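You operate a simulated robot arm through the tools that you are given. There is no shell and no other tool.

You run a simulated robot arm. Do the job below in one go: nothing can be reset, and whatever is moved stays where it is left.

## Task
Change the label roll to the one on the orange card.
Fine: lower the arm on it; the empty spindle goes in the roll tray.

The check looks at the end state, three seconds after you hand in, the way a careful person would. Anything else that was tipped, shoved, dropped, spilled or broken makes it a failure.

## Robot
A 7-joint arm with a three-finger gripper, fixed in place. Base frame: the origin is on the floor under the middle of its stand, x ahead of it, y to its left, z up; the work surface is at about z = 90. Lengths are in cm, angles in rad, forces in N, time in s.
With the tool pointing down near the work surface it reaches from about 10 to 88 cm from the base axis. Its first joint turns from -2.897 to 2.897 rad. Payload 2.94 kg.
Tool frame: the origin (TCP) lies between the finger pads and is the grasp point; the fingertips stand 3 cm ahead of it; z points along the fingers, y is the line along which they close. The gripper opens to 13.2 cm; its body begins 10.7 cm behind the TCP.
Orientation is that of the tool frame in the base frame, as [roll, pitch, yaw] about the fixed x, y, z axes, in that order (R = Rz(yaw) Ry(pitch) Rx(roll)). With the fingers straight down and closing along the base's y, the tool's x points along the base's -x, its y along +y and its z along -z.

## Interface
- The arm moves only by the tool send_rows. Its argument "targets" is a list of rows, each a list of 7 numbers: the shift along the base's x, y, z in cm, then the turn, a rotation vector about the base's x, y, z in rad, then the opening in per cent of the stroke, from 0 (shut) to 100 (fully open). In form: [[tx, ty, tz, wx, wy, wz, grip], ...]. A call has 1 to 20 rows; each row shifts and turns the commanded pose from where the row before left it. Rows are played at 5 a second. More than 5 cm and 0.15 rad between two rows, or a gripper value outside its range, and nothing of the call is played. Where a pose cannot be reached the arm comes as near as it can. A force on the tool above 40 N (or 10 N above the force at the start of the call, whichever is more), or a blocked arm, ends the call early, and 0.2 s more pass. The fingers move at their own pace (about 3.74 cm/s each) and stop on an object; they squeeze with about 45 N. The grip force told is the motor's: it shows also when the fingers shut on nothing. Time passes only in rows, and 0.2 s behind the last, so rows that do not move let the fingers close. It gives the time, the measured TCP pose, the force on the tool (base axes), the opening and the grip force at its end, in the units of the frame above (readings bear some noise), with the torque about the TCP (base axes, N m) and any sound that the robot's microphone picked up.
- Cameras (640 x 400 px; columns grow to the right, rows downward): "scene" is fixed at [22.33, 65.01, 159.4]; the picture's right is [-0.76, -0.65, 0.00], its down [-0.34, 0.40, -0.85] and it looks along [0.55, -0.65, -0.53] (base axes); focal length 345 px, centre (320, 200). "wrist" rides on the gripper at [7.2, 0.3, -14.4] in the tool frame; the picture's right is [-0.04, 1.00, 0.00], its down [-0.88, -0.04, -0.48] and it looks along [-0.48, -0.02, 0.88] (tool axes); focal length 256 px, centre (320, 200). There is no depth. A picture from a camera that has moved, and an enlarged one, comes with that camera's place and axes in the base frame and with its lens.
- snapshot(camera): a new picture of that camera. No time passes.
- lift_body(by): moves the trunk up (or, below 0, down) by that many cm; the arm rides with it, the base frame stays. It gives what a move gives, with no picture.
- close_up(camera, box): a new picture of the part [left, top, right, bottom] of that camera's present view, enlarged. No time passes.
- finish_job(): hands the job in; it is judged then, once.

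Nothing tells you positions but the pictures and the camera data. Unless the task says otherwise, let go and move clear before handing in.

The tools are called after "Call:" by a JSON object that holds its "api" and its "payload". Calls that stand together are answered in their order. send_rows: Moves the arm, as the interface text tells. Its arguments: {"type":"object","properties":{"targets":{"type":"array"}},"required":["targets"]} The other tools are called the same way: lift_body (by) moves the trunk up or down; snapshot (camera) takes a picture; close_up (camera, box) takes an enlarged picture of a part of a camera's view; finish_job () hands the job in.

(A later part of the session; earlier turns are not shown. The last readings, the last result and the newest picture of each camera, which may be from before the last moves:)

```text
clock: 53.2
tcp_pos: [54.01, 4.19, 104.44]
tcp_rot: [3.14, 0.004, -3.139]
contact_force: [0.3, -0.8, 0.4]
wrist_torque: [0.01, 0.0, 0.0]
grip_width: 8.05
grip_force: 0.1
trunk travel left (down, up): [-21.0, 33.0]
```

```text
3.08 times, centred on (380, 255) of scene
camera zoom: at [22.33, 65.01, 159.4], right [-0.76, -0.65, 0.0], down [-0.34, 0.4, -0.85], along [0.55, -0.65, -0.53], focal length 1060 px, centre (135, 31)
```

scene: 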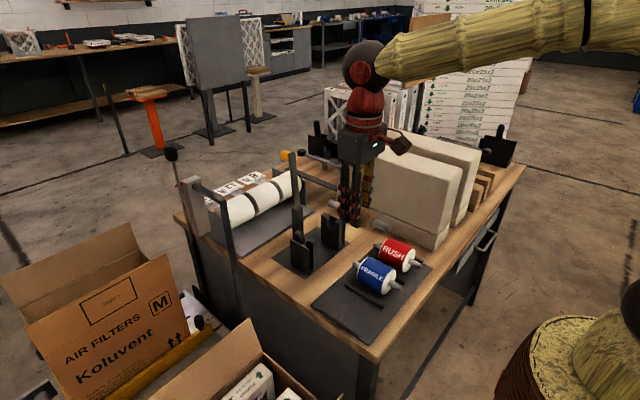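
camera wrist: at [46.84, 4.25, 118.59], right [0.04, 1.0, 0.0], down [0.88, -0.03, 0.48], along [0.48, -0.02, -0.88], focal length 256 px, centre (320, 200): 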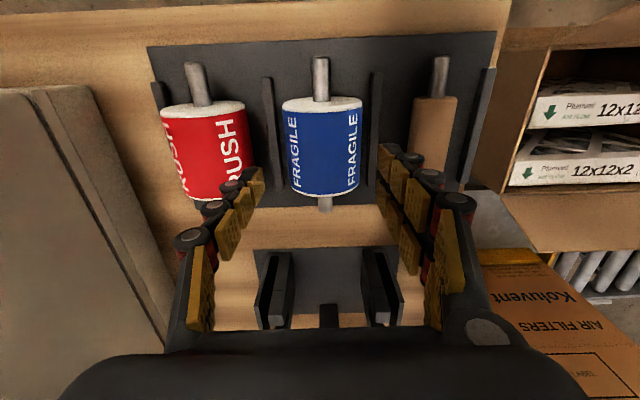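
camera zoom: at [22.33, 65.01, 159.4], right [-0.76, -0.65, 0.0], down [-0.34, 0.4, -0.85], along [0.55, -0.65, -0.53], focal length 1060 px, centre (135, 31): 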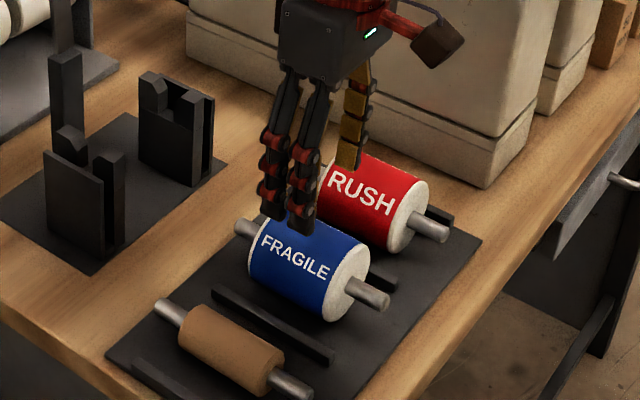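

Alignment over the blue roll looks centred, with about 1 cm to spare beside the RUSH roll. Descending around it.

Call:
{"api": "send_rows", "payload": {"targets": [[0, 0, -3, 0, 0, 0, 61], [0, 0, -2.5, 0, 0, 0, 61], [0, 0, -2, 0, 0, 0, 61], [0, 0, 0, 0, 0, 0, 61]]}}

Call:
{"api": "snapshot", "payload": {"camera": "wrist"}}

Call:
{"api": "close_up", "payload": {"camera": "scene", "box": [310, 190, 450, 320]}}

```text
clock: 54.2
tcp_pos: [54.08, 4.29, 96.8]
tcp_rot: [3.138, 0.0, -3.135]
contact_force: [-0.1, 0.6, -0.2]
wrist_torque: [0.02, 0.0, 0.01]
grip_width: 8.04
grip_force: 0.0
trunk travel left (down, up): [-21.0, 33.0]
```

```text
taken
camera wrist: at [46.89, 4.38, 111.11], right [0.04, 1.0, 0.0], down [0.88, -0.03, 0.48], along [0.48, -0.02, -0.88], focal length 256 px, centre (320, 200)
```

wrist: 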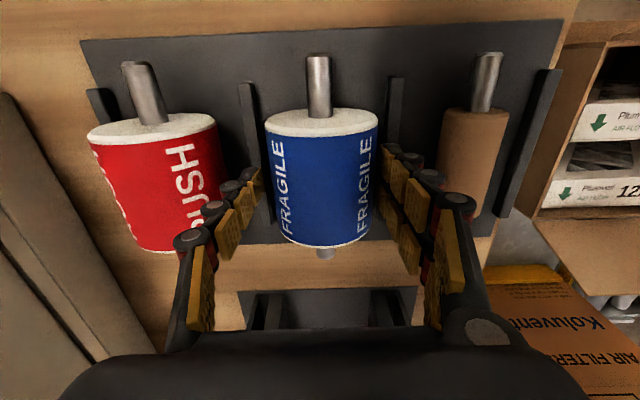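

```text
3.08 times, centred on (380, 255) of scene
camera zoom: at [22.33, 65.01, 159.4], right [-0.76, -0.65, 0.0], down [-0.34, 0.4, -0.85], along [0.55, -0.65, -0.53], focal length 1060 px, centre (135, 31)
```

zoom: 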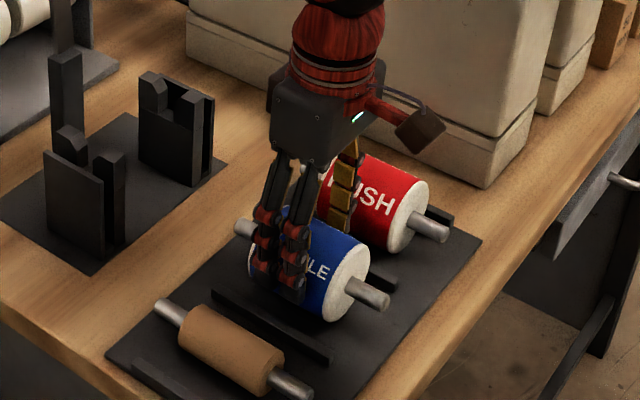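

Call:
{"api": "send_rows", "payload": {"targets": [[0, 0, -0.8, 0, 0, 0, 61], [0, 0, -0.5, 0, 0, 0, 61], [0, 0, 0, 0, 0, 0, 50], [0, 0, 0, 0, 0, 0, 40], [0, 0, 0, 0, 0, 0, 35], [0, 0, 0, 0, 0, 0, 35]]}}

Call:
{"api": "snapshot", "payload": {"camera": "wrist"}}

Call:
{"api": "close_up", "payload": {"camera": "scene", "box": [310, 190, 450, 320]}}

```text
clock: 55.6
tcp_pos: [54.08, 4.35, 95.65]
tcp_rot: [3.14, 0.003, -3.135]
contact_force: [1.0, 2.5, 2.1]
wrist_torque: [0.09, -0.06, -0.03]
grip_width: 6.92
grip_force: 43.8
trunk travel left (down, up): [-21.0, 33.0]
```

```text
taken
camera wrist: at [46.85, 4.4, 109.88], right [0.04, 1.0, 0.0], down [0.88, -0.03, 0.48], along [0.48, -0.02, -0.88], focal length 256 px, centre (320, 200)
```

wrist: 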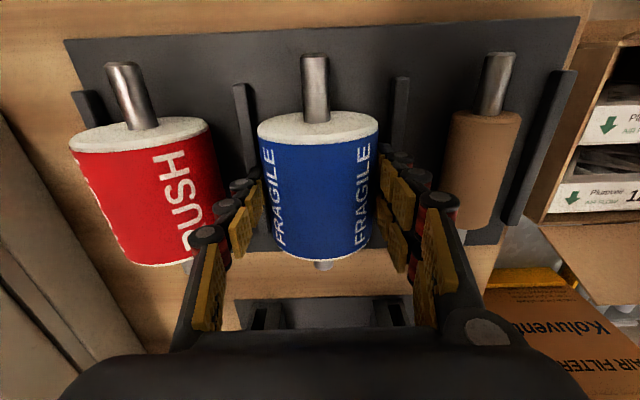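

```text
3.08 times, centred on (380, 255) of scene
camera zoom: at [22.33, 65.01, 159.4], right [-0.76, -0.65, 0.0], down [-0.34, 0.4, -0.85], along [0.55, -0.65, -0.53], focal length 1060 px, centre (135, 31)
```

zoom: 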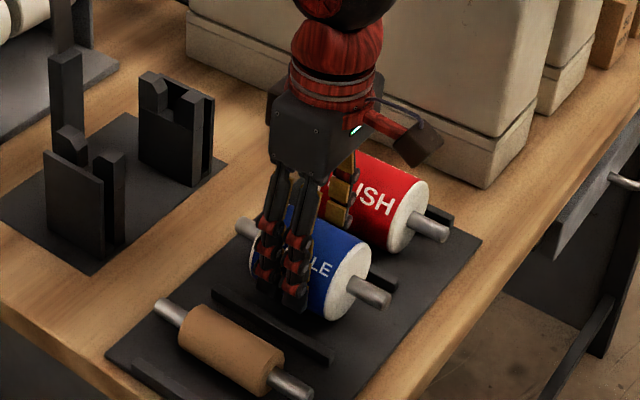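

Gripped the blue roll (6.9 cm). Lifting slowly.

Call:
{"api": "send_rows", "payload": {"targets": [[0, 0, 0.8, 0, 0, 0, 30], [0, 0, 1.2, 0, 0, 0, 30], [0, 0, 1.5, 0, 0, 0, 30], [0, 0, 2, 0, 0, 0, 30], [0, 0, 0, 0, 0, 0, 30]]}}

Call:
{"api": "snapshot", "payload": {"camera": "wrist"}}

Call:
{"api": "close_up", "payload": {"camera": "scene", "box": [310, 190, 450, 320]}}

```text
clock: 56.8
tcp_pos: [54.02, 4.35, 101.11]
tcp_rot: [3.141, 0.001, -3.138]
contact_force: [-0.4, -0.2, -4.4]
wrist_torque: [-0.03, -0.01, 0.01]
grip_width: 6.92
grip_force: 45.1
trunk travel left (down, up): [-21.0, 33.0]
```

```text
taken
camera wrist: at [46.78, 4.44, 115.45], right [0.04, 1.0, 0.0], down [0.88, -0.03, 0.48], along [0.48, -0.02, -0.88], focal length 256 px, centre (320, 200)
```

wrist: 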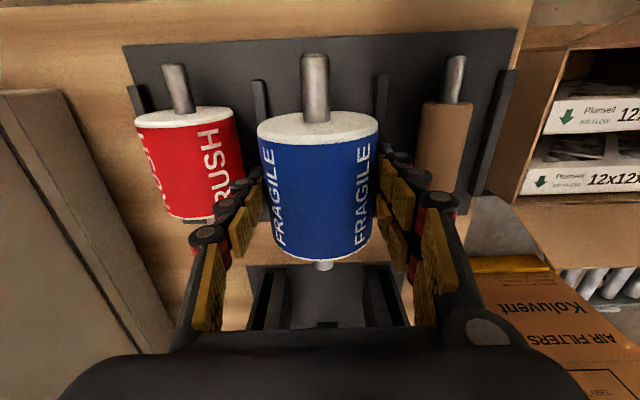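

```text
3.08 times, centred on (380, 255) of scene
camera zoom: at [22.33, 65.01, 159.4], right [-0.76, -0.65, 0.0], down [-0.34, 0.4, -0.85], along [0.55, -0.65, -0.53], focal length 1060 px, centre (135, 31)
```

zoom: 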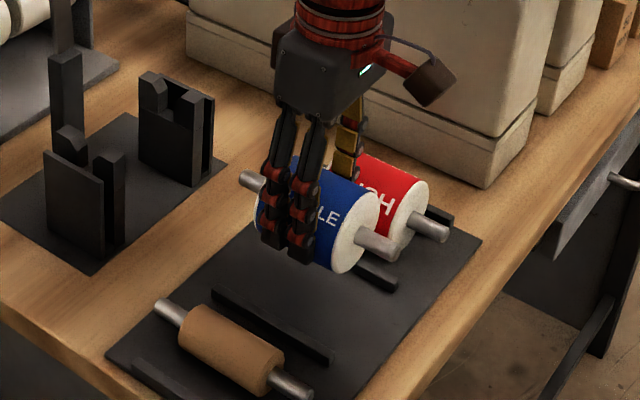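

The blue roll is in hand (about 4.4 N) and the RUSH roll is undisturbed. I'll raise it, turn it 90° and bring it over the dispenser.

Call:
{"api": "send_rows", "payload": {"targets": [[0, 0, 4.5, 0, 0, 0, 30], [0, 0, 4.8, 0, 0, 0, 30], [0, 0, 4.8, 0, 0, 0, 30], [0, 0, 4.8, 0, 0, 0, 30], [1.4, 0.01, 0, 0, 0, -0.1428, 30], [1.4, 0.01, 0, 0, 0, -0.1428, 30], [1.4, 0.01, 0, 0, 0, -0.1428, 30], [1.4, 0.01, 0, 0, 0, -0.1428, 30], [1.4, 0.01, 0, 0, 0, -0.1428, 30], [1.4, 0.01, 0, 0, 0, -0.1428, 30], [1.4, 0.01, 0, 0, 0, -0.1428, 30], [1.4, 0.01, 0, 0, 0, -0.1428, 30], [1.4, 0.01, 0, 0, 0, -0.1428, 30], [1.4, 0.01, 0, 0, 0, -0.1428, 30], [1.4, 0.01, 0, 0, 0, -0.1428, 30], [0, 0, 0, 0, 0, 0, 30]]}}

Call:
{"api": "snapshot", "payload": {"camera": "wrist"}}

Call:
{"api": "snapshot", "payload": {"camera": "scene"}}

```text
clock: 60.2
tcp_pos: [69.5, 4.54, 119.98]
tcp_rot: [3.14, 0.001, 1.574]
contact_force: [0.3, -0.8, -4.6]
wrist_torque: [0.0, 0.03, 0.0]
grip_width: 6.96
grip_force: 45.4
trunk travel left (down, up): [-21.0, 33.0]
```

```text
taken
camera wrist: at [69.84, 11.59, 134.27], right [1.0, -0.04, 0.0], down [-0.04, -0.88, 0.48], along [-0.02, -0.48, -0.88], focal length 256 px, centre (320, 200)
```

wrist: 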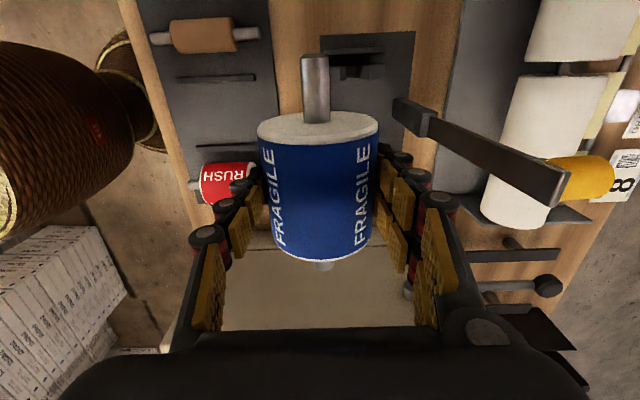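

```text
taken
```

scene: 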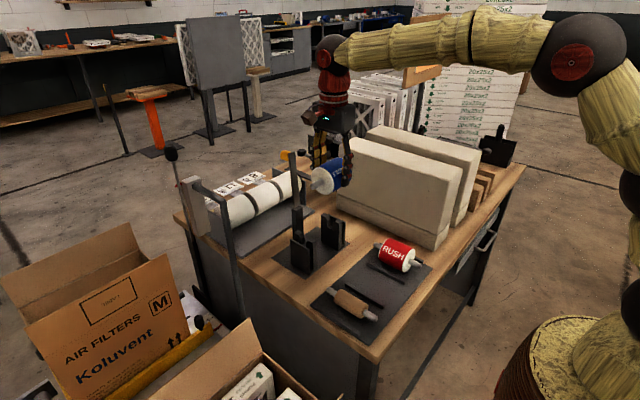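

Call:
{"api": "send_rows", "payload": {"targets": [[1.05, -0.01, -2.4, 0, -0.0625, 0, 30], [1.05, -0.01, -2.4, 0, -0.0625, 0, 30], [1.05, -0.01, -2.4, 0, -0.0625, 0, 30], [1.04, -0.01, -2.4, 0, -0.0625, 0, 30], [0, 0, 0, 0, 0, 0, 30]]}}

Call:
{"api": "snapshot", "payload": {"camera": "wrist"}}

Call:
{"api": "close_up", "payload": {"camera": "scene", "box": [260, 140, 380, 290]}}

```text
clock: 61.4
tcp_pos: [73.71, 4.4, 110.29]
tcp_rot: [2.89, 0.002, 1.576]
contact_force: [0.5, -0.4, -4.7]
wrist_torque: [0.0, 0.02, 0.0]
grip_width: 6.91
grip_force: 45.0
trunk travel left (down, up): [-21.0, 33.0]
```

```text
taken
camera wrist: at [70.38, 11.47, 124.27], right [0.97, -0.04, 0.25], down [-0.15, -0.88, 0.45], along [0.2, -0.48, -0.86], focal length 256 px, centre (320, 200)
```

wrist: 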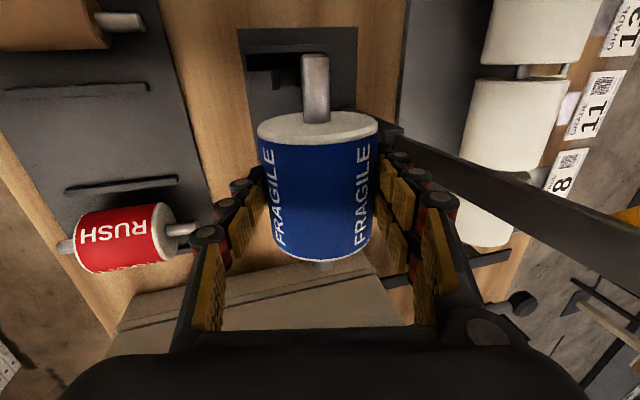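

```text
2.67 times, centred on (320, 215) of scene
camera zoom: at [22.33, 65.01, 159.4], right [-0.76, -0.65, 0.0], down [-0.34, 0.4, -0.85], along [0.55, -0.65, -0.53], focal length 919 px, centre (320, 160)
```

zoom: 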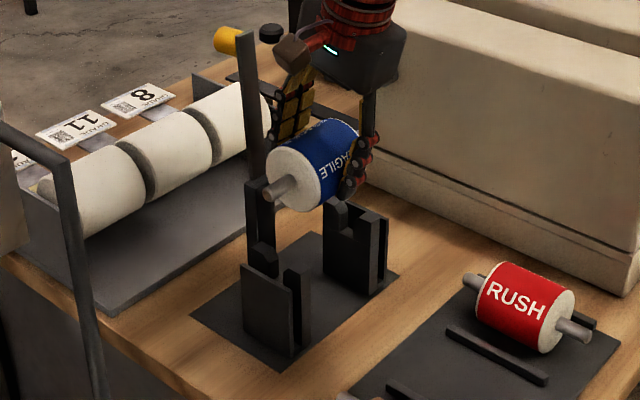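

The roll's spindle end lines up with where the core's spindle was. Lowering to just above the notches.

Call:
{"api": "send_rows", "payload": {"targets": [[0, 0.02, -2.5, 0, 0, 0, 30], [0, 0.02, -2.5, 0, 0, 0, 30], [0, 0, -1.8, 0, 0, 0, 30], [0, 0, 0, 0, 0, 0, 30]]}}

Call:
{"api": "snapshot", "payload": {"camera": "wrist"}}

Call:
{"api": "close_up", "payload": {"camera": "scene", "box": [270, 170, 370, 280]}}

```text
clock: 62.4
tcp_pos: [73.78, 4.49, 103.41]
tcp_rot: [2.89, 0.003, 1.575]
contact_force: [-0.9, -0.2, -5.0]
wrist_torque: [-0.02, 0.02, 0.01]
grip_width: 6.94
grip_force: 44.9
trunk travel left (down, up): [-21.0, 33.0]
```

```text
taken
camera wrist: at [70.39, 11.55, 117.4], right [0.97, -0.04, 0.25], down [-0.15, -0.88, 0.45], along [0.2, -0.48, -0.86], focal length 256 px, centre (320, 200)
```

wrist: 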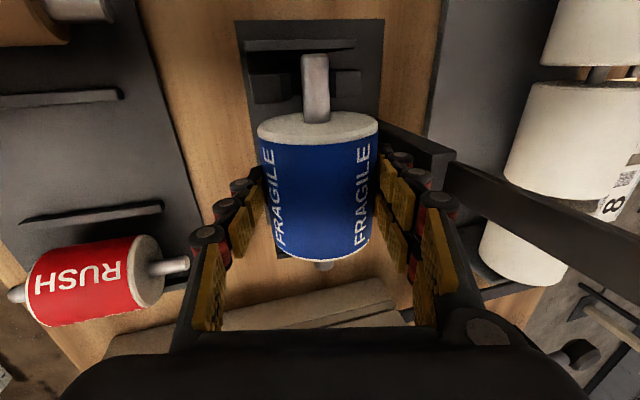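

```text
3.64 times, centred on (320, 225) of scene
camera zoom: at [22.33, 65.01, 159.4], right [-0.76, -0.65, 0.0], down [-0.34, 0.4, -0.85], along [0.55, -0.65, -0.53], focal length 1253 px, centre (320, 109)
```

zoom: 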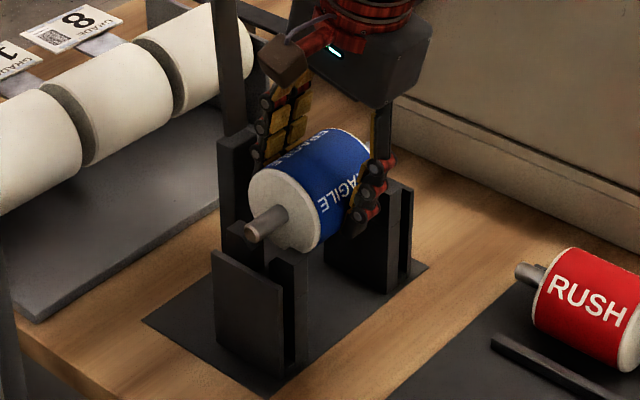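

Call:
{"api": "send_rows", "payload": {"targets": [[-0.05, -0.05, -1.0, 0, 0, 0, 30], [0, 0, -1.0, 0, 0, 0, 30], [0, 0, 0, 0, 0, 0, 30]]}}

Call:
{"api": "snapshot", "payload": {"camera": "wrist"}}

Call:
{"api": "close_up", "payload": {"camera": "scene", "box": [270, 170, 370, 280]}}

```text
clock: 63.2
tcp_pos: [73.59, 4.34, 101.64]
tcp_rot: [2.89, 0.003, 1.577]
contact_force: [-0.3, -0.3, -4.4]
wrist_torque: [-0.03, 0.0, -0.02]
grip_width: 6.94
grip_force: 44.6
trunk travel left (down, up): [-21.0, 33.0]
```

```text
taken
camera wrist: at [70.33, 11.42, 115.44], right [0.97, -0.04, 0.25], down [-0.15, -0.88, 0.45], along [0.2, -0.48, -0.86], focal length 256 px, centre (320, 200)
```

wrist: 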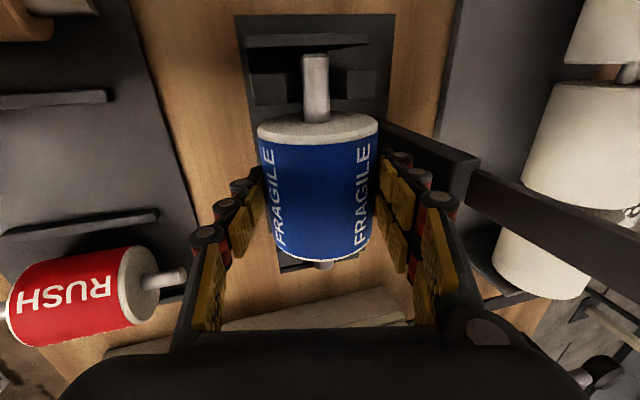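

```text
3.64 times, centred on (320, 225) of scene
camera zoom: at [22.33, 65.01, 159.4], right [-0.76, -0.65, 0.0], down [-0.34, 0.4, -0.85], along [0.55, -0.65, -0.53], focal length 1253 px, centre (320, 109)
```

zoom: 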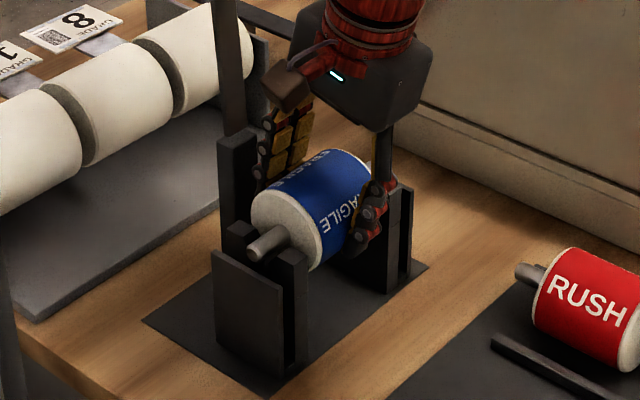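

Call:
{"api": "send_rows", "payload": {"targets": [[0.05, 0.08, -0.7, 0, 0, 0, 30], [0, 0, -0.6, 0, 0, 0, 30], [0, 0, 0, 0, 0, 0, 30]]}}

Call:
{"api": "close_up", "payload": {"camera": "scene", "box": [270, 170, 370, 280]}}

Call:
{"api": "close_up", "payload": {"camera": "wrist", "box": [230, 10, 410, 150]}}

```text
clock: 64.0
tcp_pos: [73.62, 4.44, 100.19]
tcp_rot: [2.89, 0.003, 1.576]
contact_force: [0.3, -0.4, -4.5]
wrist_torque: [0.01, -0.01, 0.0]
grip_width: 6.92
grip_force: 45.6
trunk travel left (down, up): [-21.0, 33.0]
```

```text
3.64 times, centred on (320, 225) of scene
camera zoom: at [22.33, 65.01, 159.4], right [-0.76, -0.65, 0.0], down [-0.34, 0.4, -0.85], along [0.55, -0.65, -0.53], focal length 1253 px, centre (320, 109)
```

zoom: 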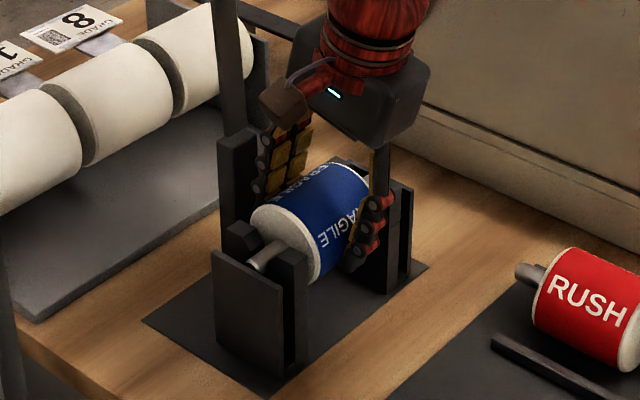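

```text
2.86 times, centred on (320, 80) of wrist
camera zoom: at [70.38, 11.57, 114.11], right [0.97, -0.04, 0.25], down [-0.15, -0.88, 0.45], along [0.2, -0.48, -0.86], focal length 731 px, centre (320, 543)
```

zoom: 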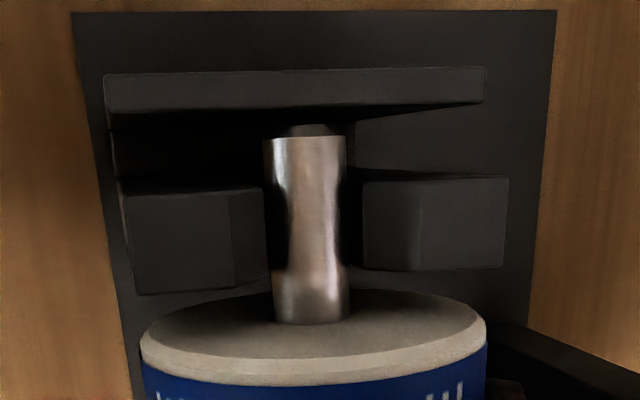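

The spindle is inside the notch and short of the outer plate. Continuing down in small steps until it seats.

Call:
{"api": "send_rows", "payload": {"targets": [[0, 0, -0.4, 0, 0, 0, 30], [0, 0, -0.3, 0, 0, 0, 30], [0, 0, 0, 0, 0, 0, 30]]}}

```text
clock: 64.8
tcp_pos: [73.68, 4.63, 99.54]
tcp_rot: [2.89, 0.003, 1.576]
contact_force: [-0.7, -0.1, -4.5]
wrist_torque: [0.02, 0.04, 0.0]
grip_width: 6.94
grip_force: 44.6
trunk travel left (down, up): [-21.0, 33.0]
```

Call:
{"api": "send_rows", "payload": {"targets": [[0, -0.1, -0.3, 0, 0, 0, 30], [0, 0, -0.2, 0, 0, 0, 30], [0, 0, 0, 0, 0, 0, 30]]}}

Call:
{"api": "close_up", "payload": {"camera": "scene", "box": [270, 170, 370, 280]}}

```text
clock: 65.6
tcp_pos: [73.75, 4.41, 99.21]
tcp_rot: [2.889, 0.004, 1.576]
contact_force: [-1.3, -1.9, 3.3]
wrist_torque: [0.45, 0.03, 0.08]
grip_width: 6.95
grip_force: 44.9
trunk travel left (down, up): [-21.0, 33.0]
```

```text
3.64 times, centred on (320, 225) of scene
camera zoom: at [22.33, 65.01, 159.4], right [-0.76, -0.65, 0.0], down [-0.34, 0.4, -0.85], along [0.55, -0.65, -0.53], focal length 1253 px, centre (320, 109)
```

zoom: 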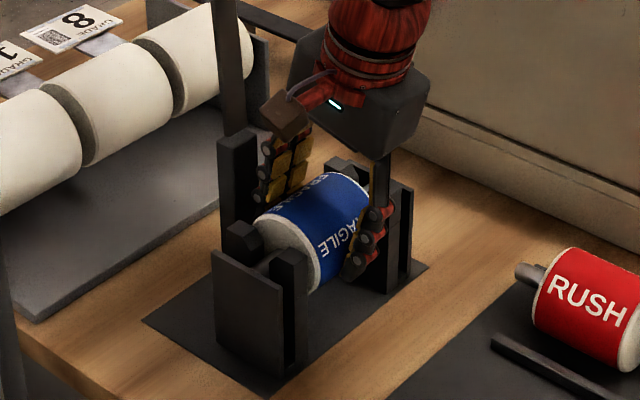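

Call:
{"api": "send_rows", "payload": {"targets": [[0, 0, -0.15, 0, 0, 0, 30], [0, 0, -0.1, 0, 0, 0, 30], [0, 0, 0, 0, 0, 0, 30]]}}

Call:
{"api": "close_up", "payload": {"camera": "wrist", "box": [230, 10, 410, 150]}}

Call:
{"api": "close_up", "payload": {"camera": "wrist", "box": [250, 200, 390, 330]}}

```text
clock: 66.4
tcp_pos: [73.66, 4.44, 99.27]
tcp_rot: [2.882, 0.001, 1.576]
contact_force: [-1.1, -2.9, 23.3]
wrist_torque: [-0.04, -0.02, -0.25]
grip_width: 6.89
grip_force: 44.9
trunk travel left (down, up): [-21.0, 33.0]
```

```text
2.86 times, centred on (320, 80) of wrist
camera zoom: at [70.31, 11.5, 113.1], right [0.97, -0.04, 0.26], down [-0.15, -0.88, 0.45], along [0.21, -0.48, -0.85], focal length 731 px, centre (320, 543)
```

zoom: 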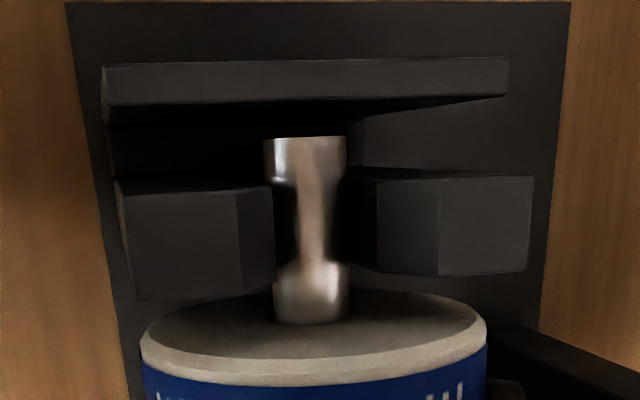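

```text
3.08 times, centred on (320, 265) of wrist
camera zoom: at [70.31, 11.5, 113.1], right [0.97, -0.04, 0.26], down [-0.15, -0.88, 0.45], along [0.21, -0.48, -0.85], focal length 788 px, centre (320, 0)
```

zoom: 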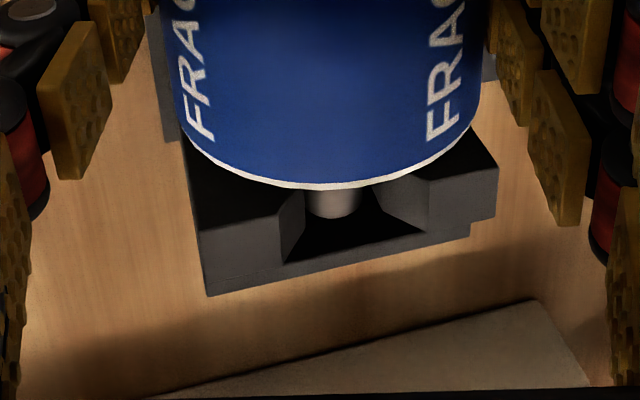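

Seated in both notches (balanced torque, 23 N). I'll ease the pressure and release.

Call:
{"api": "send_rows", "payload": {"targets": [[0, 0, 0.25, 0, 0, 0, 30], [0, 0, 0, 0, 0, 0, 30], [0, 0, 0, 0, 0, 0, 55], [0, 0, 0, 0, 0, 0, 61], [0, 0, 0, 0, 0, 0, 61]]}}

Call:
{"api": "snapshot", "payload": {"camera": "wrist"}}

Call:
{"api": "close_up", "payload": {"camera": "scene", "box": [270, 170, 370, 280]}}

```text
clock: 67.6
tcp_pos: [73.65, 4.34, 99.08]
tcp_rot: [2.892, 0.003, 1.575]
contact_force: [-0.6, -0.7, -0.3]
wrist_torque: [-0.03, -0.01, 0.02]
grip_width: 8.07
grip_force: 0.1
trunk travel left (down, up): [-21.0, 33.0]
```

```text
taken
camera wrist: at [70.3, 11.53, 112.97], right [0.97, -0.04, 0.25], down [-0.15, -0.88, 0.45], along [0.2, -0.48, -0.86], focal length 256 px, centre (320, 200)
```

wrist: 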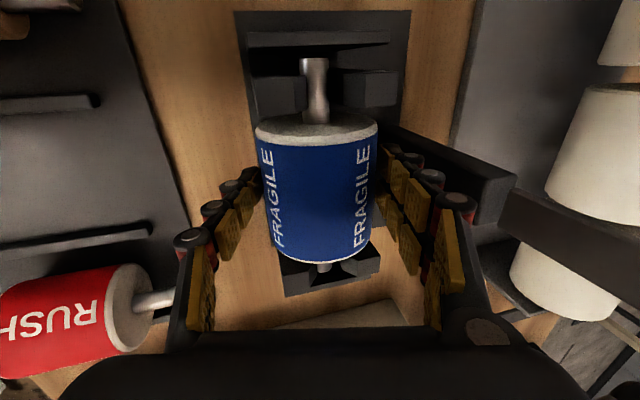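

```text
3.64 times, centred on (320, 225) of scene
camera zoom: at [22.33, 65.01, 159.4], right [-0.76, -0.65, 0.0], down [-0.34, 0.4, -0.85], along [0.55, -0.65, -0.53], focal length 1253 px, centre (320, 109)
```

zoom: 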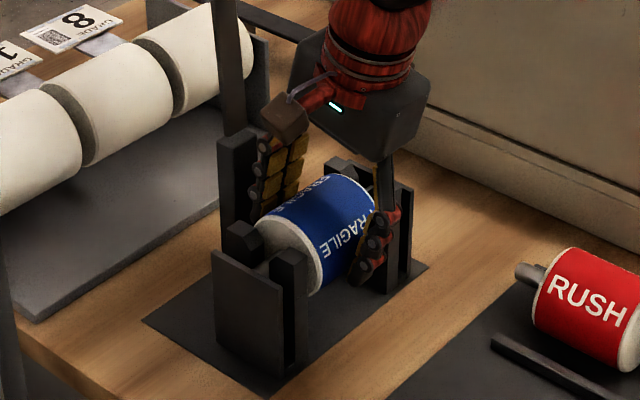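

Released; the roll sits in the cradle. Withdrawing along the tool axis.

Call:
{"api": "send_rows", "payload": {"targets": [[-0.25, 0, 1.0, 0, 0, 0, 61], [-0.5, 0, 2.0, 0, 0, 0, 61], [-0.9, 0, 3.5, 0, 0, 0, 61], [-1.0, 0, 4.0, 0, 0, 0, 61], [-1.0, 0, 4.0, 0, 0, 0, 61], [-1.0, 0, 4.0, 0, 0, 0, 61], [-1.0, 0, 4.0, 0, 0, 0, 61], [0, 0, 0, 0, 0, 0, 61]]}}

Call:
{"api": "snapshot", "payload": {"camera": "wrist"}}

Call:
{"api": "close_up", "payload": {"camera": "scene", "box": [250, 130, 390, 290]}}

```text
clock: 69.4
tcp_pos: [67.88, 4.53, 121.54]
tcp_rot: [2.89, 0.002, 1.577]
contact_force: [-0.7, 0.3, -0.1]
wrist_torque: [-0.02, -0.04, -0.04]
grip_width: 8.04
grip_force: 0.0
trunk travel left (down, up): [-21.0, 33.0]
```

```text
taken
camera wrist: at [64.56, 11.66, 135.56], right [0.97, -0.04, 0.25], down [-0.15, -0.88, 0.45], along [0.2, -0.48, -0.86], focal length 256 px, centre (320, 200)
```

wrist: 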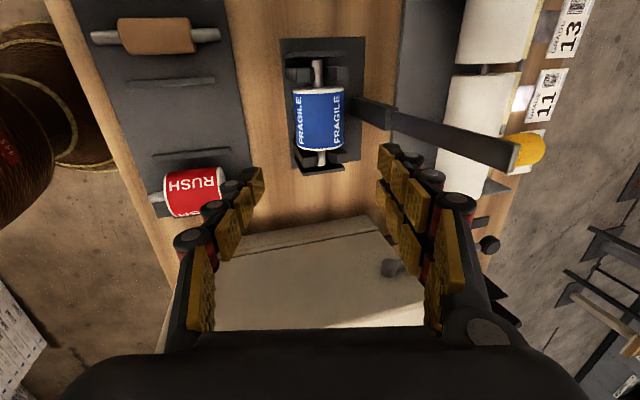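

```text
2.50 times, centred on (320, 210) of scene
camera zoom: at [22.33, 65.01, 159.4], right [-0.76, -0.65, 0.0], down [-0.34, 0.4, -0.85], along [0.55, -0.65, -0.53], focal length 862 px, centre (320, 175)
```

zoom: 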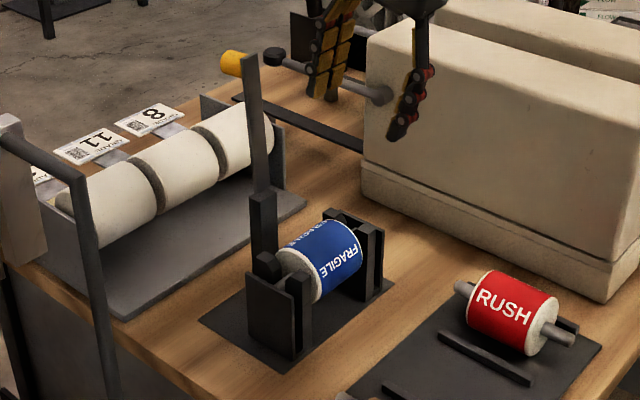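

The blue roll is properly seated and the tray is tidy. Next I'll go back over the raised dispenser arm the same way I left it, to bring it down under control.

Call:
{"api": "send_rows", "payload": {"targets": [[0, 0.03, 4.2, 0, 0, 0, 70], [0, 0.03, 4.2, 0, 0, 0, 76], [0, 0.03, 4.0, 0, 0, 0, 76], [4.2, 0.02, 0, 0, -0.03, 0, 76], [4.2, 0.02, 0, 0, -0.03, 0, 76], [4.2, 0.02, 0, 0, -0.03, 0, 76], [4.2, 0, 0, 0, -0.0275, 0, 76], [0, 0, 0, 0, 0, 0, 76]]}}

Call:
{"api": "snapshot", "payload": {"camera": "wrist"}}

Call:
{"api": "snapshot", "payload": {"camera": "scene"}}

```text
clock: 71.2
tcp_pos: [84.68, 4.62, 134.09]
tcp_rot: [2.77, 0.004, 1.577]
contact_force: [-0.9, -0.2, -0.1]
wrist_torque: [0.02, -0.03, 0.0]
grip_width: 10.06
grip_force: 0.4
trunk travel left (down, up): [-21.0, 33.0]
```

```text
taken
camera wrist: at [79.74, 11.73, 147.41], right [0.93, -0.04, 0.36], down [-0.2, -0.88, 0.43], along [0.3, -0.48, -0.83], focal length 256 px, centre (320, 200)
```

wrist: 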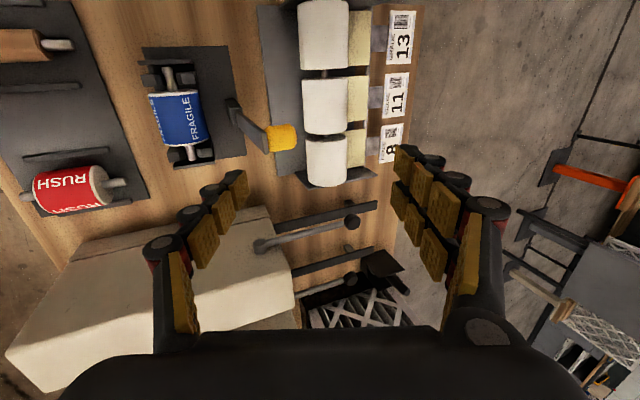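

```text
taken
```

scene: 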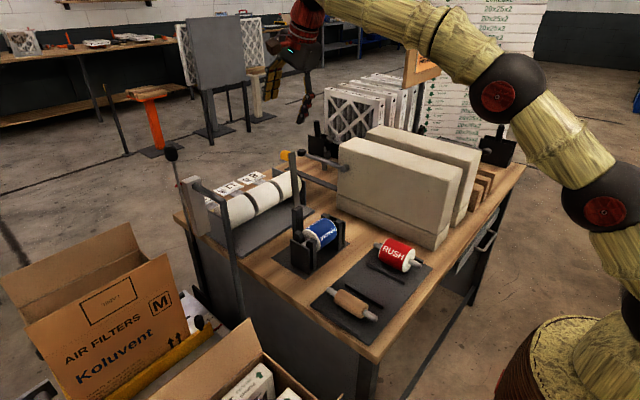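

I'm back at the exit pose, so lowering the trunk 14 cm brings the fingers around the arm again.

Call:
{"api": "lift_body", "payload": {"by": -14}}

Call:
{"api": "snapshot", "payload": {"camera": "wrist"}}

Call:
{"api": "close_up", "payload": {"camera": "scene", "box": [240, 110, 400, 230]}}

```text
clock: 72.9
tcp_pos: [84.67, 4.58, 120.0]
tcp_rot: [2.772, 0.003, 1.576]
contact_force: [0.6, 0.8, -0.4]
wrist_torque: [0.0, -0.01, 0.02]
grip_width: 10.03
grip_force: 0.1
trunk travel left (down, up): [-7.0, 47.0]
```

```text
taken
camera wrist: at [79.8, 11.74, 133.34], right [0.93, -0.04, 0.36], down [-0.2, -0.88, 0.43], along [0.3, -0.48, -0.83], focal length 256 px, centre (320, 200)
```

wrist: 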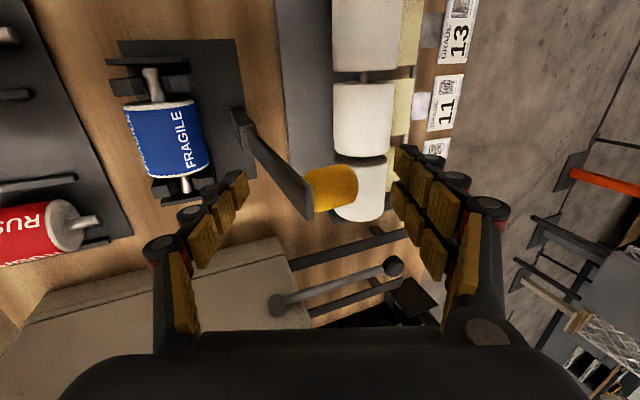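

```text
3.33 times, centred on (320, 170) of scene
camera zoom: at [22.33, 65.01, 159.4], right [-0.76, -0.65, 0.0], down [-0.34, 0.4, -0.85], along [0.55, -0.65, -0.53], focal length 1149 px, centre (320, 300)
```

zoom: 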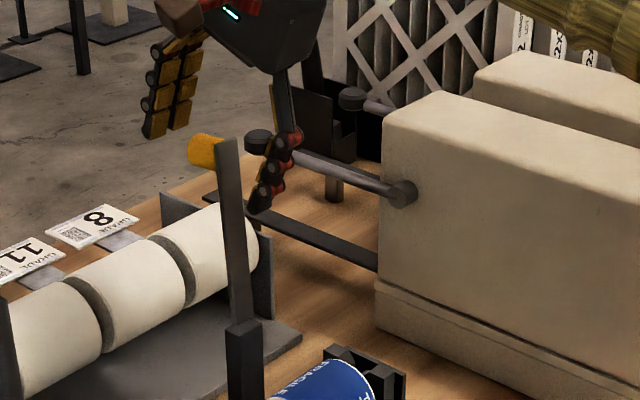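

Caged again. I'll close to 7 cm and draw the arm forward over centre, with the left finger ready to catch it.

Call:
{"api": "send_rows", "payload": {"targets": [[0, 0, 0, 0, 0, 0, 60], [0, 0, 0, 0, 0, 0, 53], [0, 0, 0, 0, 0, 0, 53], [-0.8, 0, 0.05, 0, 0, 0, 53], [-0.8, 0, 0.05, 0, 0, 0, 53], [-0.8, 0, 0.1, 0, 0, 0, 53], [0, 0, 0, 0, 0, 0, 53]]}}

Call:
{"api": "snapshot", "payload": {"camera": "wrist"}}

Call:
{"api": "close_up", "payload": {"camera": "scene", "box": [240, 110, 400, 230]}}

```text
clock: 74.5
tcp_pos: [82.31, 4.74, 120.04]
tcp_rot: [2.772, 0.003, 1.575]
contact_force: [0.1, 0.1, 0.3]
wrist_torque: [0.01, 0.0, 0.01]
grip_width: 7.0
grip_force: 0.1
trunk travel left (down, up): [-7.0, 47.0]
```

```text
taken
camera wrist: at [77.36, 11.82, 133.45], right [0.93, -0.04, 0.36], down [-0.2, -0.88, 0.43], along [0.3, -0.48, -0.83], focal length 256 px, centre (320, 200)
```

wrist: 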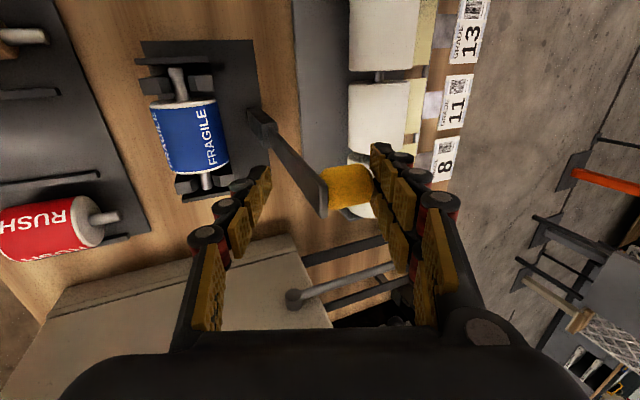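

```text
3.33 times, centred on (320, 170) of scene
camera zoom: at [22.33, 65.01, 159.4], right [-0.76, -0.65, 0.0], down [-0.34, 0.4, -0.85], along [0.55, -0.65, -0.53], focal length 1149 px, centre (320, 300)
```

zoom: 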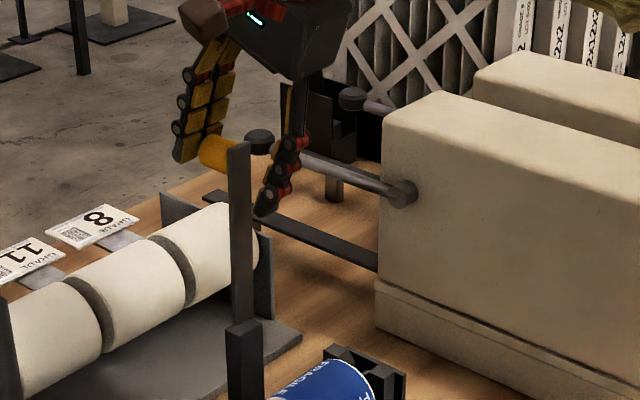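

Call:
{"api": "send_rows", "payload": {"targets": [[-0.7, -0.05, 0.1, 0, 0, 0, 53], [-0.7, -0.05, 0.1, 0, 0, 0, 53], [-0.7, 0, 0.1, 0, 0, 0, 53], [0, 0, 0, 0, 0, 0, 53]]}}

Call:
{"api": "snapshot", "payload": {"camera": "wrist"}}

Call:
{"api": "close_up", "payload": {"camera": "scene", "box": [240, 110, 400, 230]}}

```text
clock: 75.5
tcp_pos: [80.2, 4.53, 120.31]
tcp_rot: [2.771, 0.002, 1.574]
contact_force: [0.2, -0.6, -1.0]
wrist_torque: [0.0, -0.01, 0.02]
grip_width: 6.99
grip_force: 0.1
trunk travel left (down, up): [-7.0, 47.0]
```

```text
taken
camera wrist: at [75.23, 11.63, 133.72], right [0.93, -0.04, 0.36], down [-0.2, -0.88, 0.43], along [0.3, -0.48, -0.83], focal length 256 px, centre (320, 200)
```

wrist: 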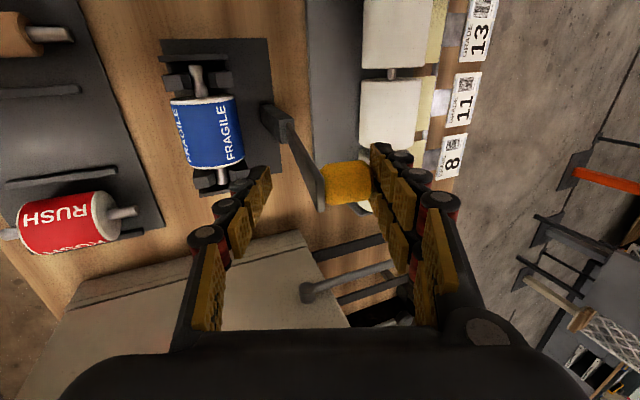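

```text
3.33 times, centred on (320, 170) of scene
camera zoom: at [22.33, 65.01, 159.4], right [-0.76, -0.65, 0.0], down [-0.34, 0.4, -0.85], along [0.55, -0.65, -0.53], focal length 1149 px, centre (320, 300)
```

zoom: 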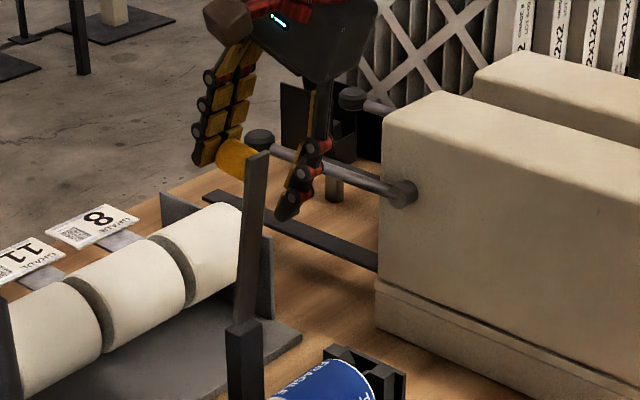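

Call:
{"api": "send_rows", "payload": {"targets": [[-0.65, 0, 0.15, 0, 0, 0, 53], [-0.65, 0, 0.15, 0, 0, 0, 53], [0, 0, 0, 0, 0, 0, 53]]}}

Call:
{"api": "snapshot", "payload": {"camera": "wrist"}}

Call:
{"api": "close_up", "payload": {"camera": "scene", "box": [240, 110, 400, 230]}}

```text
clock: 76.3
tcp_pos: [78.93, 4.37, 120.7]
tcp_rot: [2.772, 0.005, 1.576]
contact_force: [0.2, 0.3, -0.1]
wrist_torque: [0.0, -0.03, 0.03]
grip_width: 7.04
grip_force: 0.0
trunk travel left (down, up): [-7.0, 47.0]
```

```text
taken
camera wrist: at [73.94, 11.63, 134.09], right [0.93, -0.04, 0.36], down [-0.2, -0.88, 0.43], along [0.3, -0.48, -0.83], focal length 256 px, centre (320, 200)
```

wrist: 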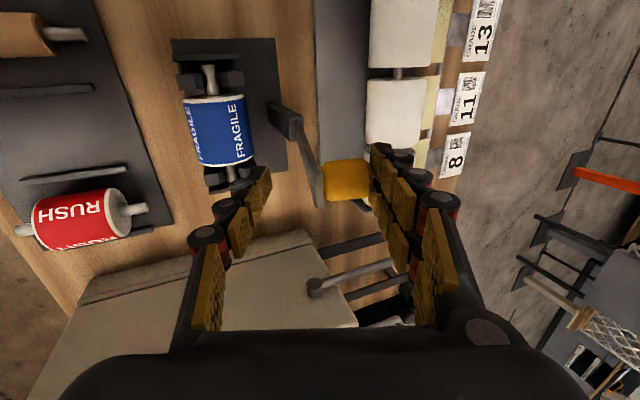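

```text
3.33 times, centred on (320, 170) of scene
camera zoom: at [22.33, 65.01, 159.4], right [-0.76, -0.65, 0.0], down [-0.34, 0.4, -0.85], along [0.55, -0.65, -0.53], focal length 1149 px, centre (320, 300)
```

zoom: 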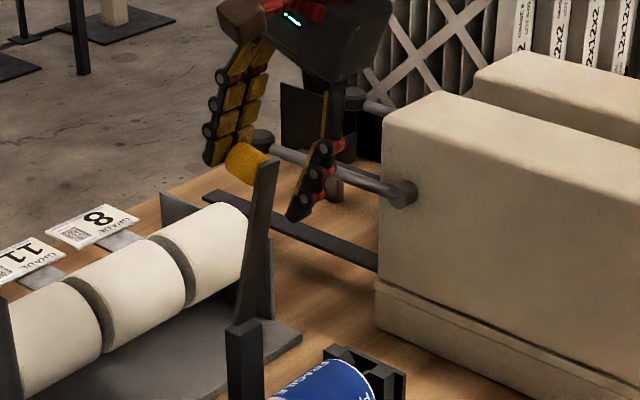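

Call:
{"api": "send_rows", "payload": {"targets": [[-0.9, 0.05, -0.15, 0, 0.01, 0, 51], [-0.9, 0.05, -0.2, 0, 0.01, 0, 49], [0, 0, 0, 0, 0, 0, 48]]}}

Call:
{"api": "close_up", "payload": {"camera": "scene", "box": [240, 110, 400, 230]}}

Call:
{"api": "snapshot", "payload": {"camera": "wrist"}}

```text
clock: 77.1
tcp_pos: [77.19, 4.58, 120.26]
tcp_rot: [2.792, 0.004, 1.577]
contact_force: [0.4, -0.4, 1.0]
wrist_torque: [0.03, -0.01, -0.02]
grip_width: 6.34
grip_force: 0.1
trunk travel left (down, up): [-7.0, 47.0]
```

```text
3.33 times, centred on (320, 170) of scene
camera zoom: at [22.33, 65.01, 159.4], right [-0.76, -0.65, 0.0], down [-0.34, 0.4, -0.85], along [0.55, -0.65, -0.53], focal length 1149 px, centre (320, 300)
```

zoom: 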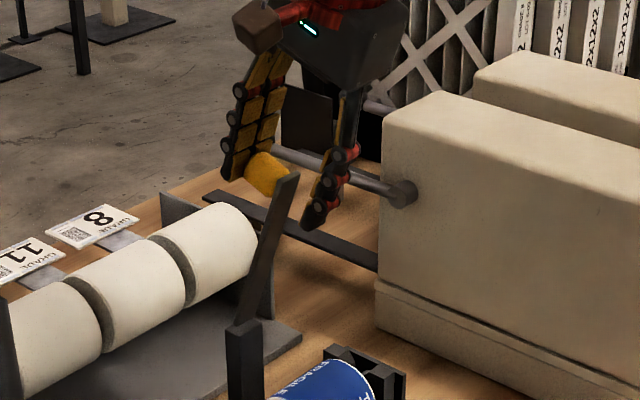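

```text
taken
camera wrist: at [72.48, 11.65, 133.82], right [0.94, -0.04, 0.34], down [-0.19, -0.88, 0.44], along [0.28, -0.48, -0.83], focal length 256 px, centre (320, 200)
```

wrist: 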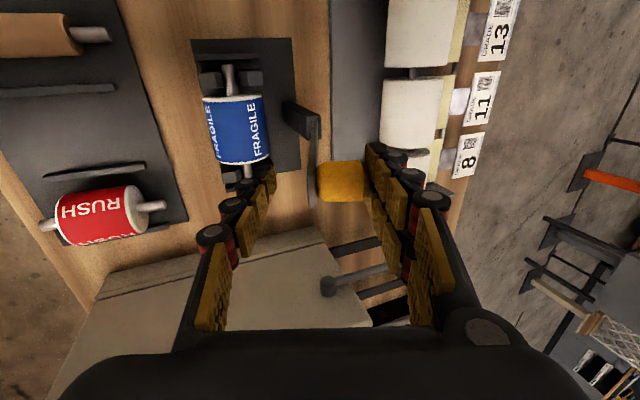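

The arm follows the fingers smoothly. Continuing down along the reverse of the opening path.

Call:
{"api": "send_rows", "payload": {"targets": [[-0.88, 0, -0.16, 0, 0.01, 0, 50], [-0.87, 0, -0.16, 0, 0.01, 0, 50], [-1.44, 0, -0.94, 0, -0.061, 0, 50], [-1.44, 0, -0.94, 0, -0.062, 0, 50], [0, 0, 0, 0, 0, 0, 50]]}}

Call:
{"api": "close_up", "payload": {"camera": "scene", "box": [260, 120, 420, 240]}}

Call:
{"api": "snapshot", "payload": {"camera": "wrist"}}

```text
clock: 78.3
tcp_pos: [72.54, 4.72, 117.99]
tcp_rot: [2.69, 0.005, 1.575]
contact_force: [0.4, -0.8, 0.5]
wrist_torque: [-0.03, 0.0, 0.03]
grip_width: 6.61
grip_force: 0.0
trunk travel left (down, up): [-7.0, 47.0]
```

```text
3.33 times, centred on (340, 180) of scene
camera zoom: at [22.33, 65.01, 159.4], right [-0.76, -0.65, 0.0], down [-0.34, 0.4, -0.85], along [0.55, -0.65, -0.53], focal length 1149 px, centre (253, 267)
```

zoom: 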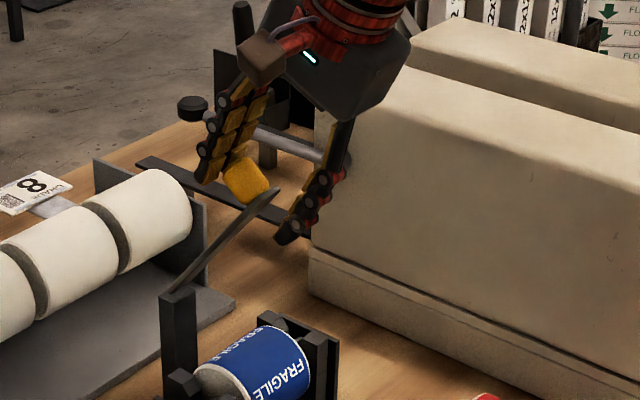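

```text
taken
camera wrist: at [66.48, 11.82, 131.02], right [0.9, -0.04, 0.44], down [-0.24, -0.88, 0.41], along [0.37, -0.48, -0.8], focal length 256 px, centre (320, 200)
```

wrist: 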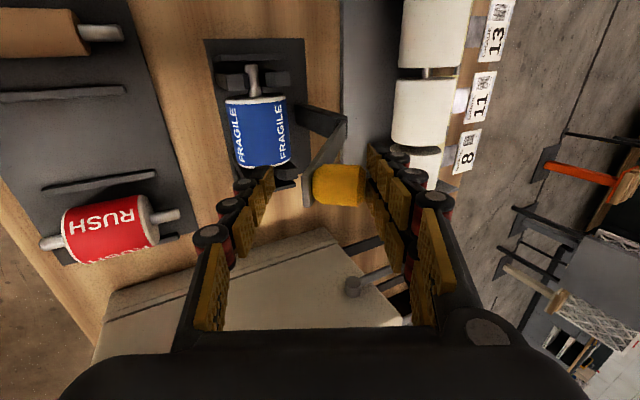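

Call:
{"api": "send_rows", "payload": {"targets": [[-1.22, -0.06, -1.13, 0, -0.062, 0, 50], [-1.2, -0.06, -1.18, 0, -0.062, 0, 50], [-0.98, 0, -1.36, 0, -0.061, 0, 50], [-0.89, 0, -1.43, 0, -0.061, 0, 50], [0, 0, 0, 0, 0, 0, 50]]}}

Call:
{"api": "close_up", "payload": {"camera": "scene", "box": [260, 140, 420, 260]}}

Call:
{"api": "snapshot", "payload": {"camera": "wrist"}}

```text
clock: 79.5
tcp_pos: [68.17, 4.48, 113.12]
tcp_rot: [2.441, 0.006, 1.573]
contact_force: [-0.9, -0.3, -0.7]
wrist_torque: [0.03, 0.03, -0.01]
grip_width: 6.59
grip_force: 0.1
trunk travel left (down, up): [-7.0, 47.0]
```

```text
3.33 times, centred on (340, 200) of scene
camera zoom: at [22.33, 65.01, 159.4], right [-0.76, -0.65, 0.0], down [-0.34, 0.4, -0.85], along [0.55, -0.65, -0.53], focal length 1149 px, centre (253, 200)
```

zoom: 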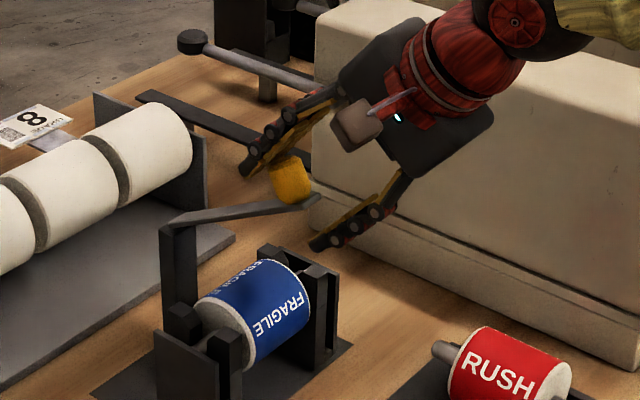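

```text
taken
camera wrist: at [59.12, 11.59, 124.15], right [0.76, -0.04, 0.64], down [-0.33, -0.88, 0.34], along [0.55, -0.48, -0.68], focal length 256 px, centre (320, 200)
```

wrist: 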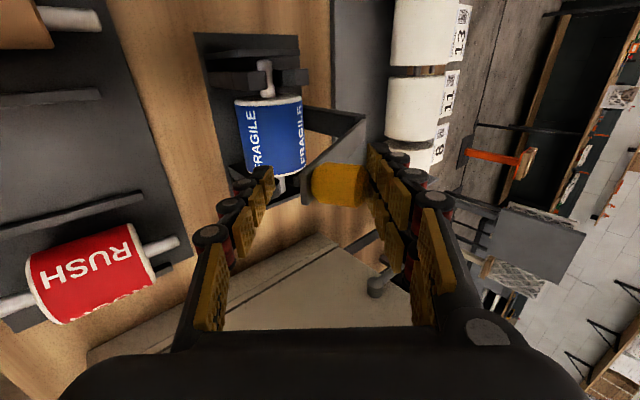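

The hinge has enough friction that the arm stays where it is pushed, so the upper fingers are guiding it down. Continuing toward horizontal and then onto the roll.

Call:
{"api": "send_rows", "payload": {"targets": [[-0.71, 0.03, -1.31, 0, -0.04, 0, 50], [-0.71, 0.03, -1.31, 0, -0.04, 0, 50], [-0.71, 0, -1.3, 0, -0.041, 0, 50], [0, 0, 0, 0, 0, 0, 50]]}}

Call:
{"api": "close_up", "payload": {"camera": "scene", "box": [260, 150, 420, 270]}}

Call:
{"api": "snapshot", "payload": {"camera": "wrist"}}

```text
clock: 80.5
tcp_pos: [66.12, 4.55, 109.02]
tcp_rot: [2.321, 0.004, 1.574]
contact_force: [-0.6, 0.3, 0.1]
wrist_torque: [0.01, 0.0, -0.02]
grip_width: 6.6
grip_force: 0.1
trunk travel left (down, up): [-7.0, 47.0]
```

```text
3.33 times, centred on (340, 210) of scene
camera zoom: at [22.33, 65.01, 159.4], right [-0.76, -0.65, 0.0], down [-0.34, 0.4, -0.85], along [0.55, -0.65, -0.53], focal length 1149 px, centre (253, 167)
```

zoom: 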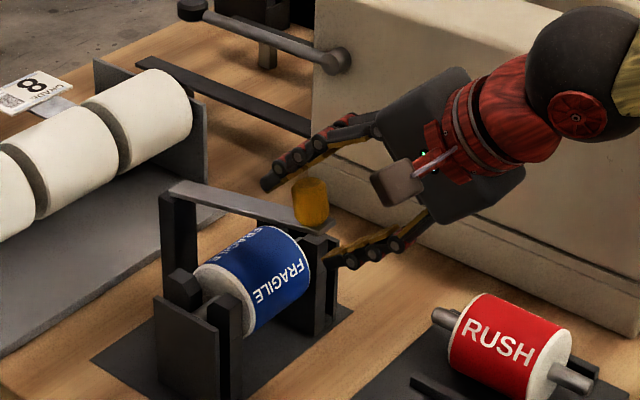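

```text
taken
camera wrist: at [55.7, 11.66, 119.01], right [0.68, -0.04, 0.73], down [-0.37, -0.88, 0.3], along [0.63, -0.48, -0.61], focal length 256 px, centre (320, 200)
```

wrist: 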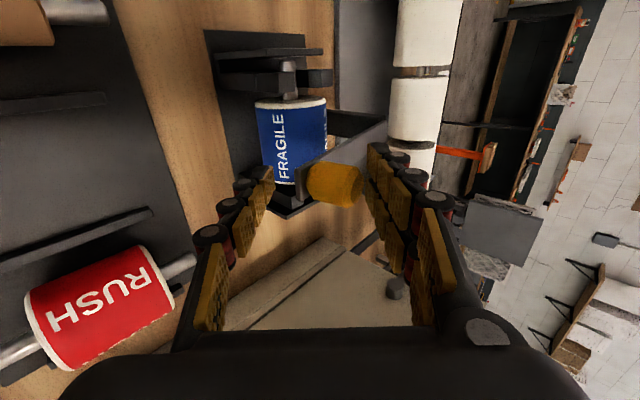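

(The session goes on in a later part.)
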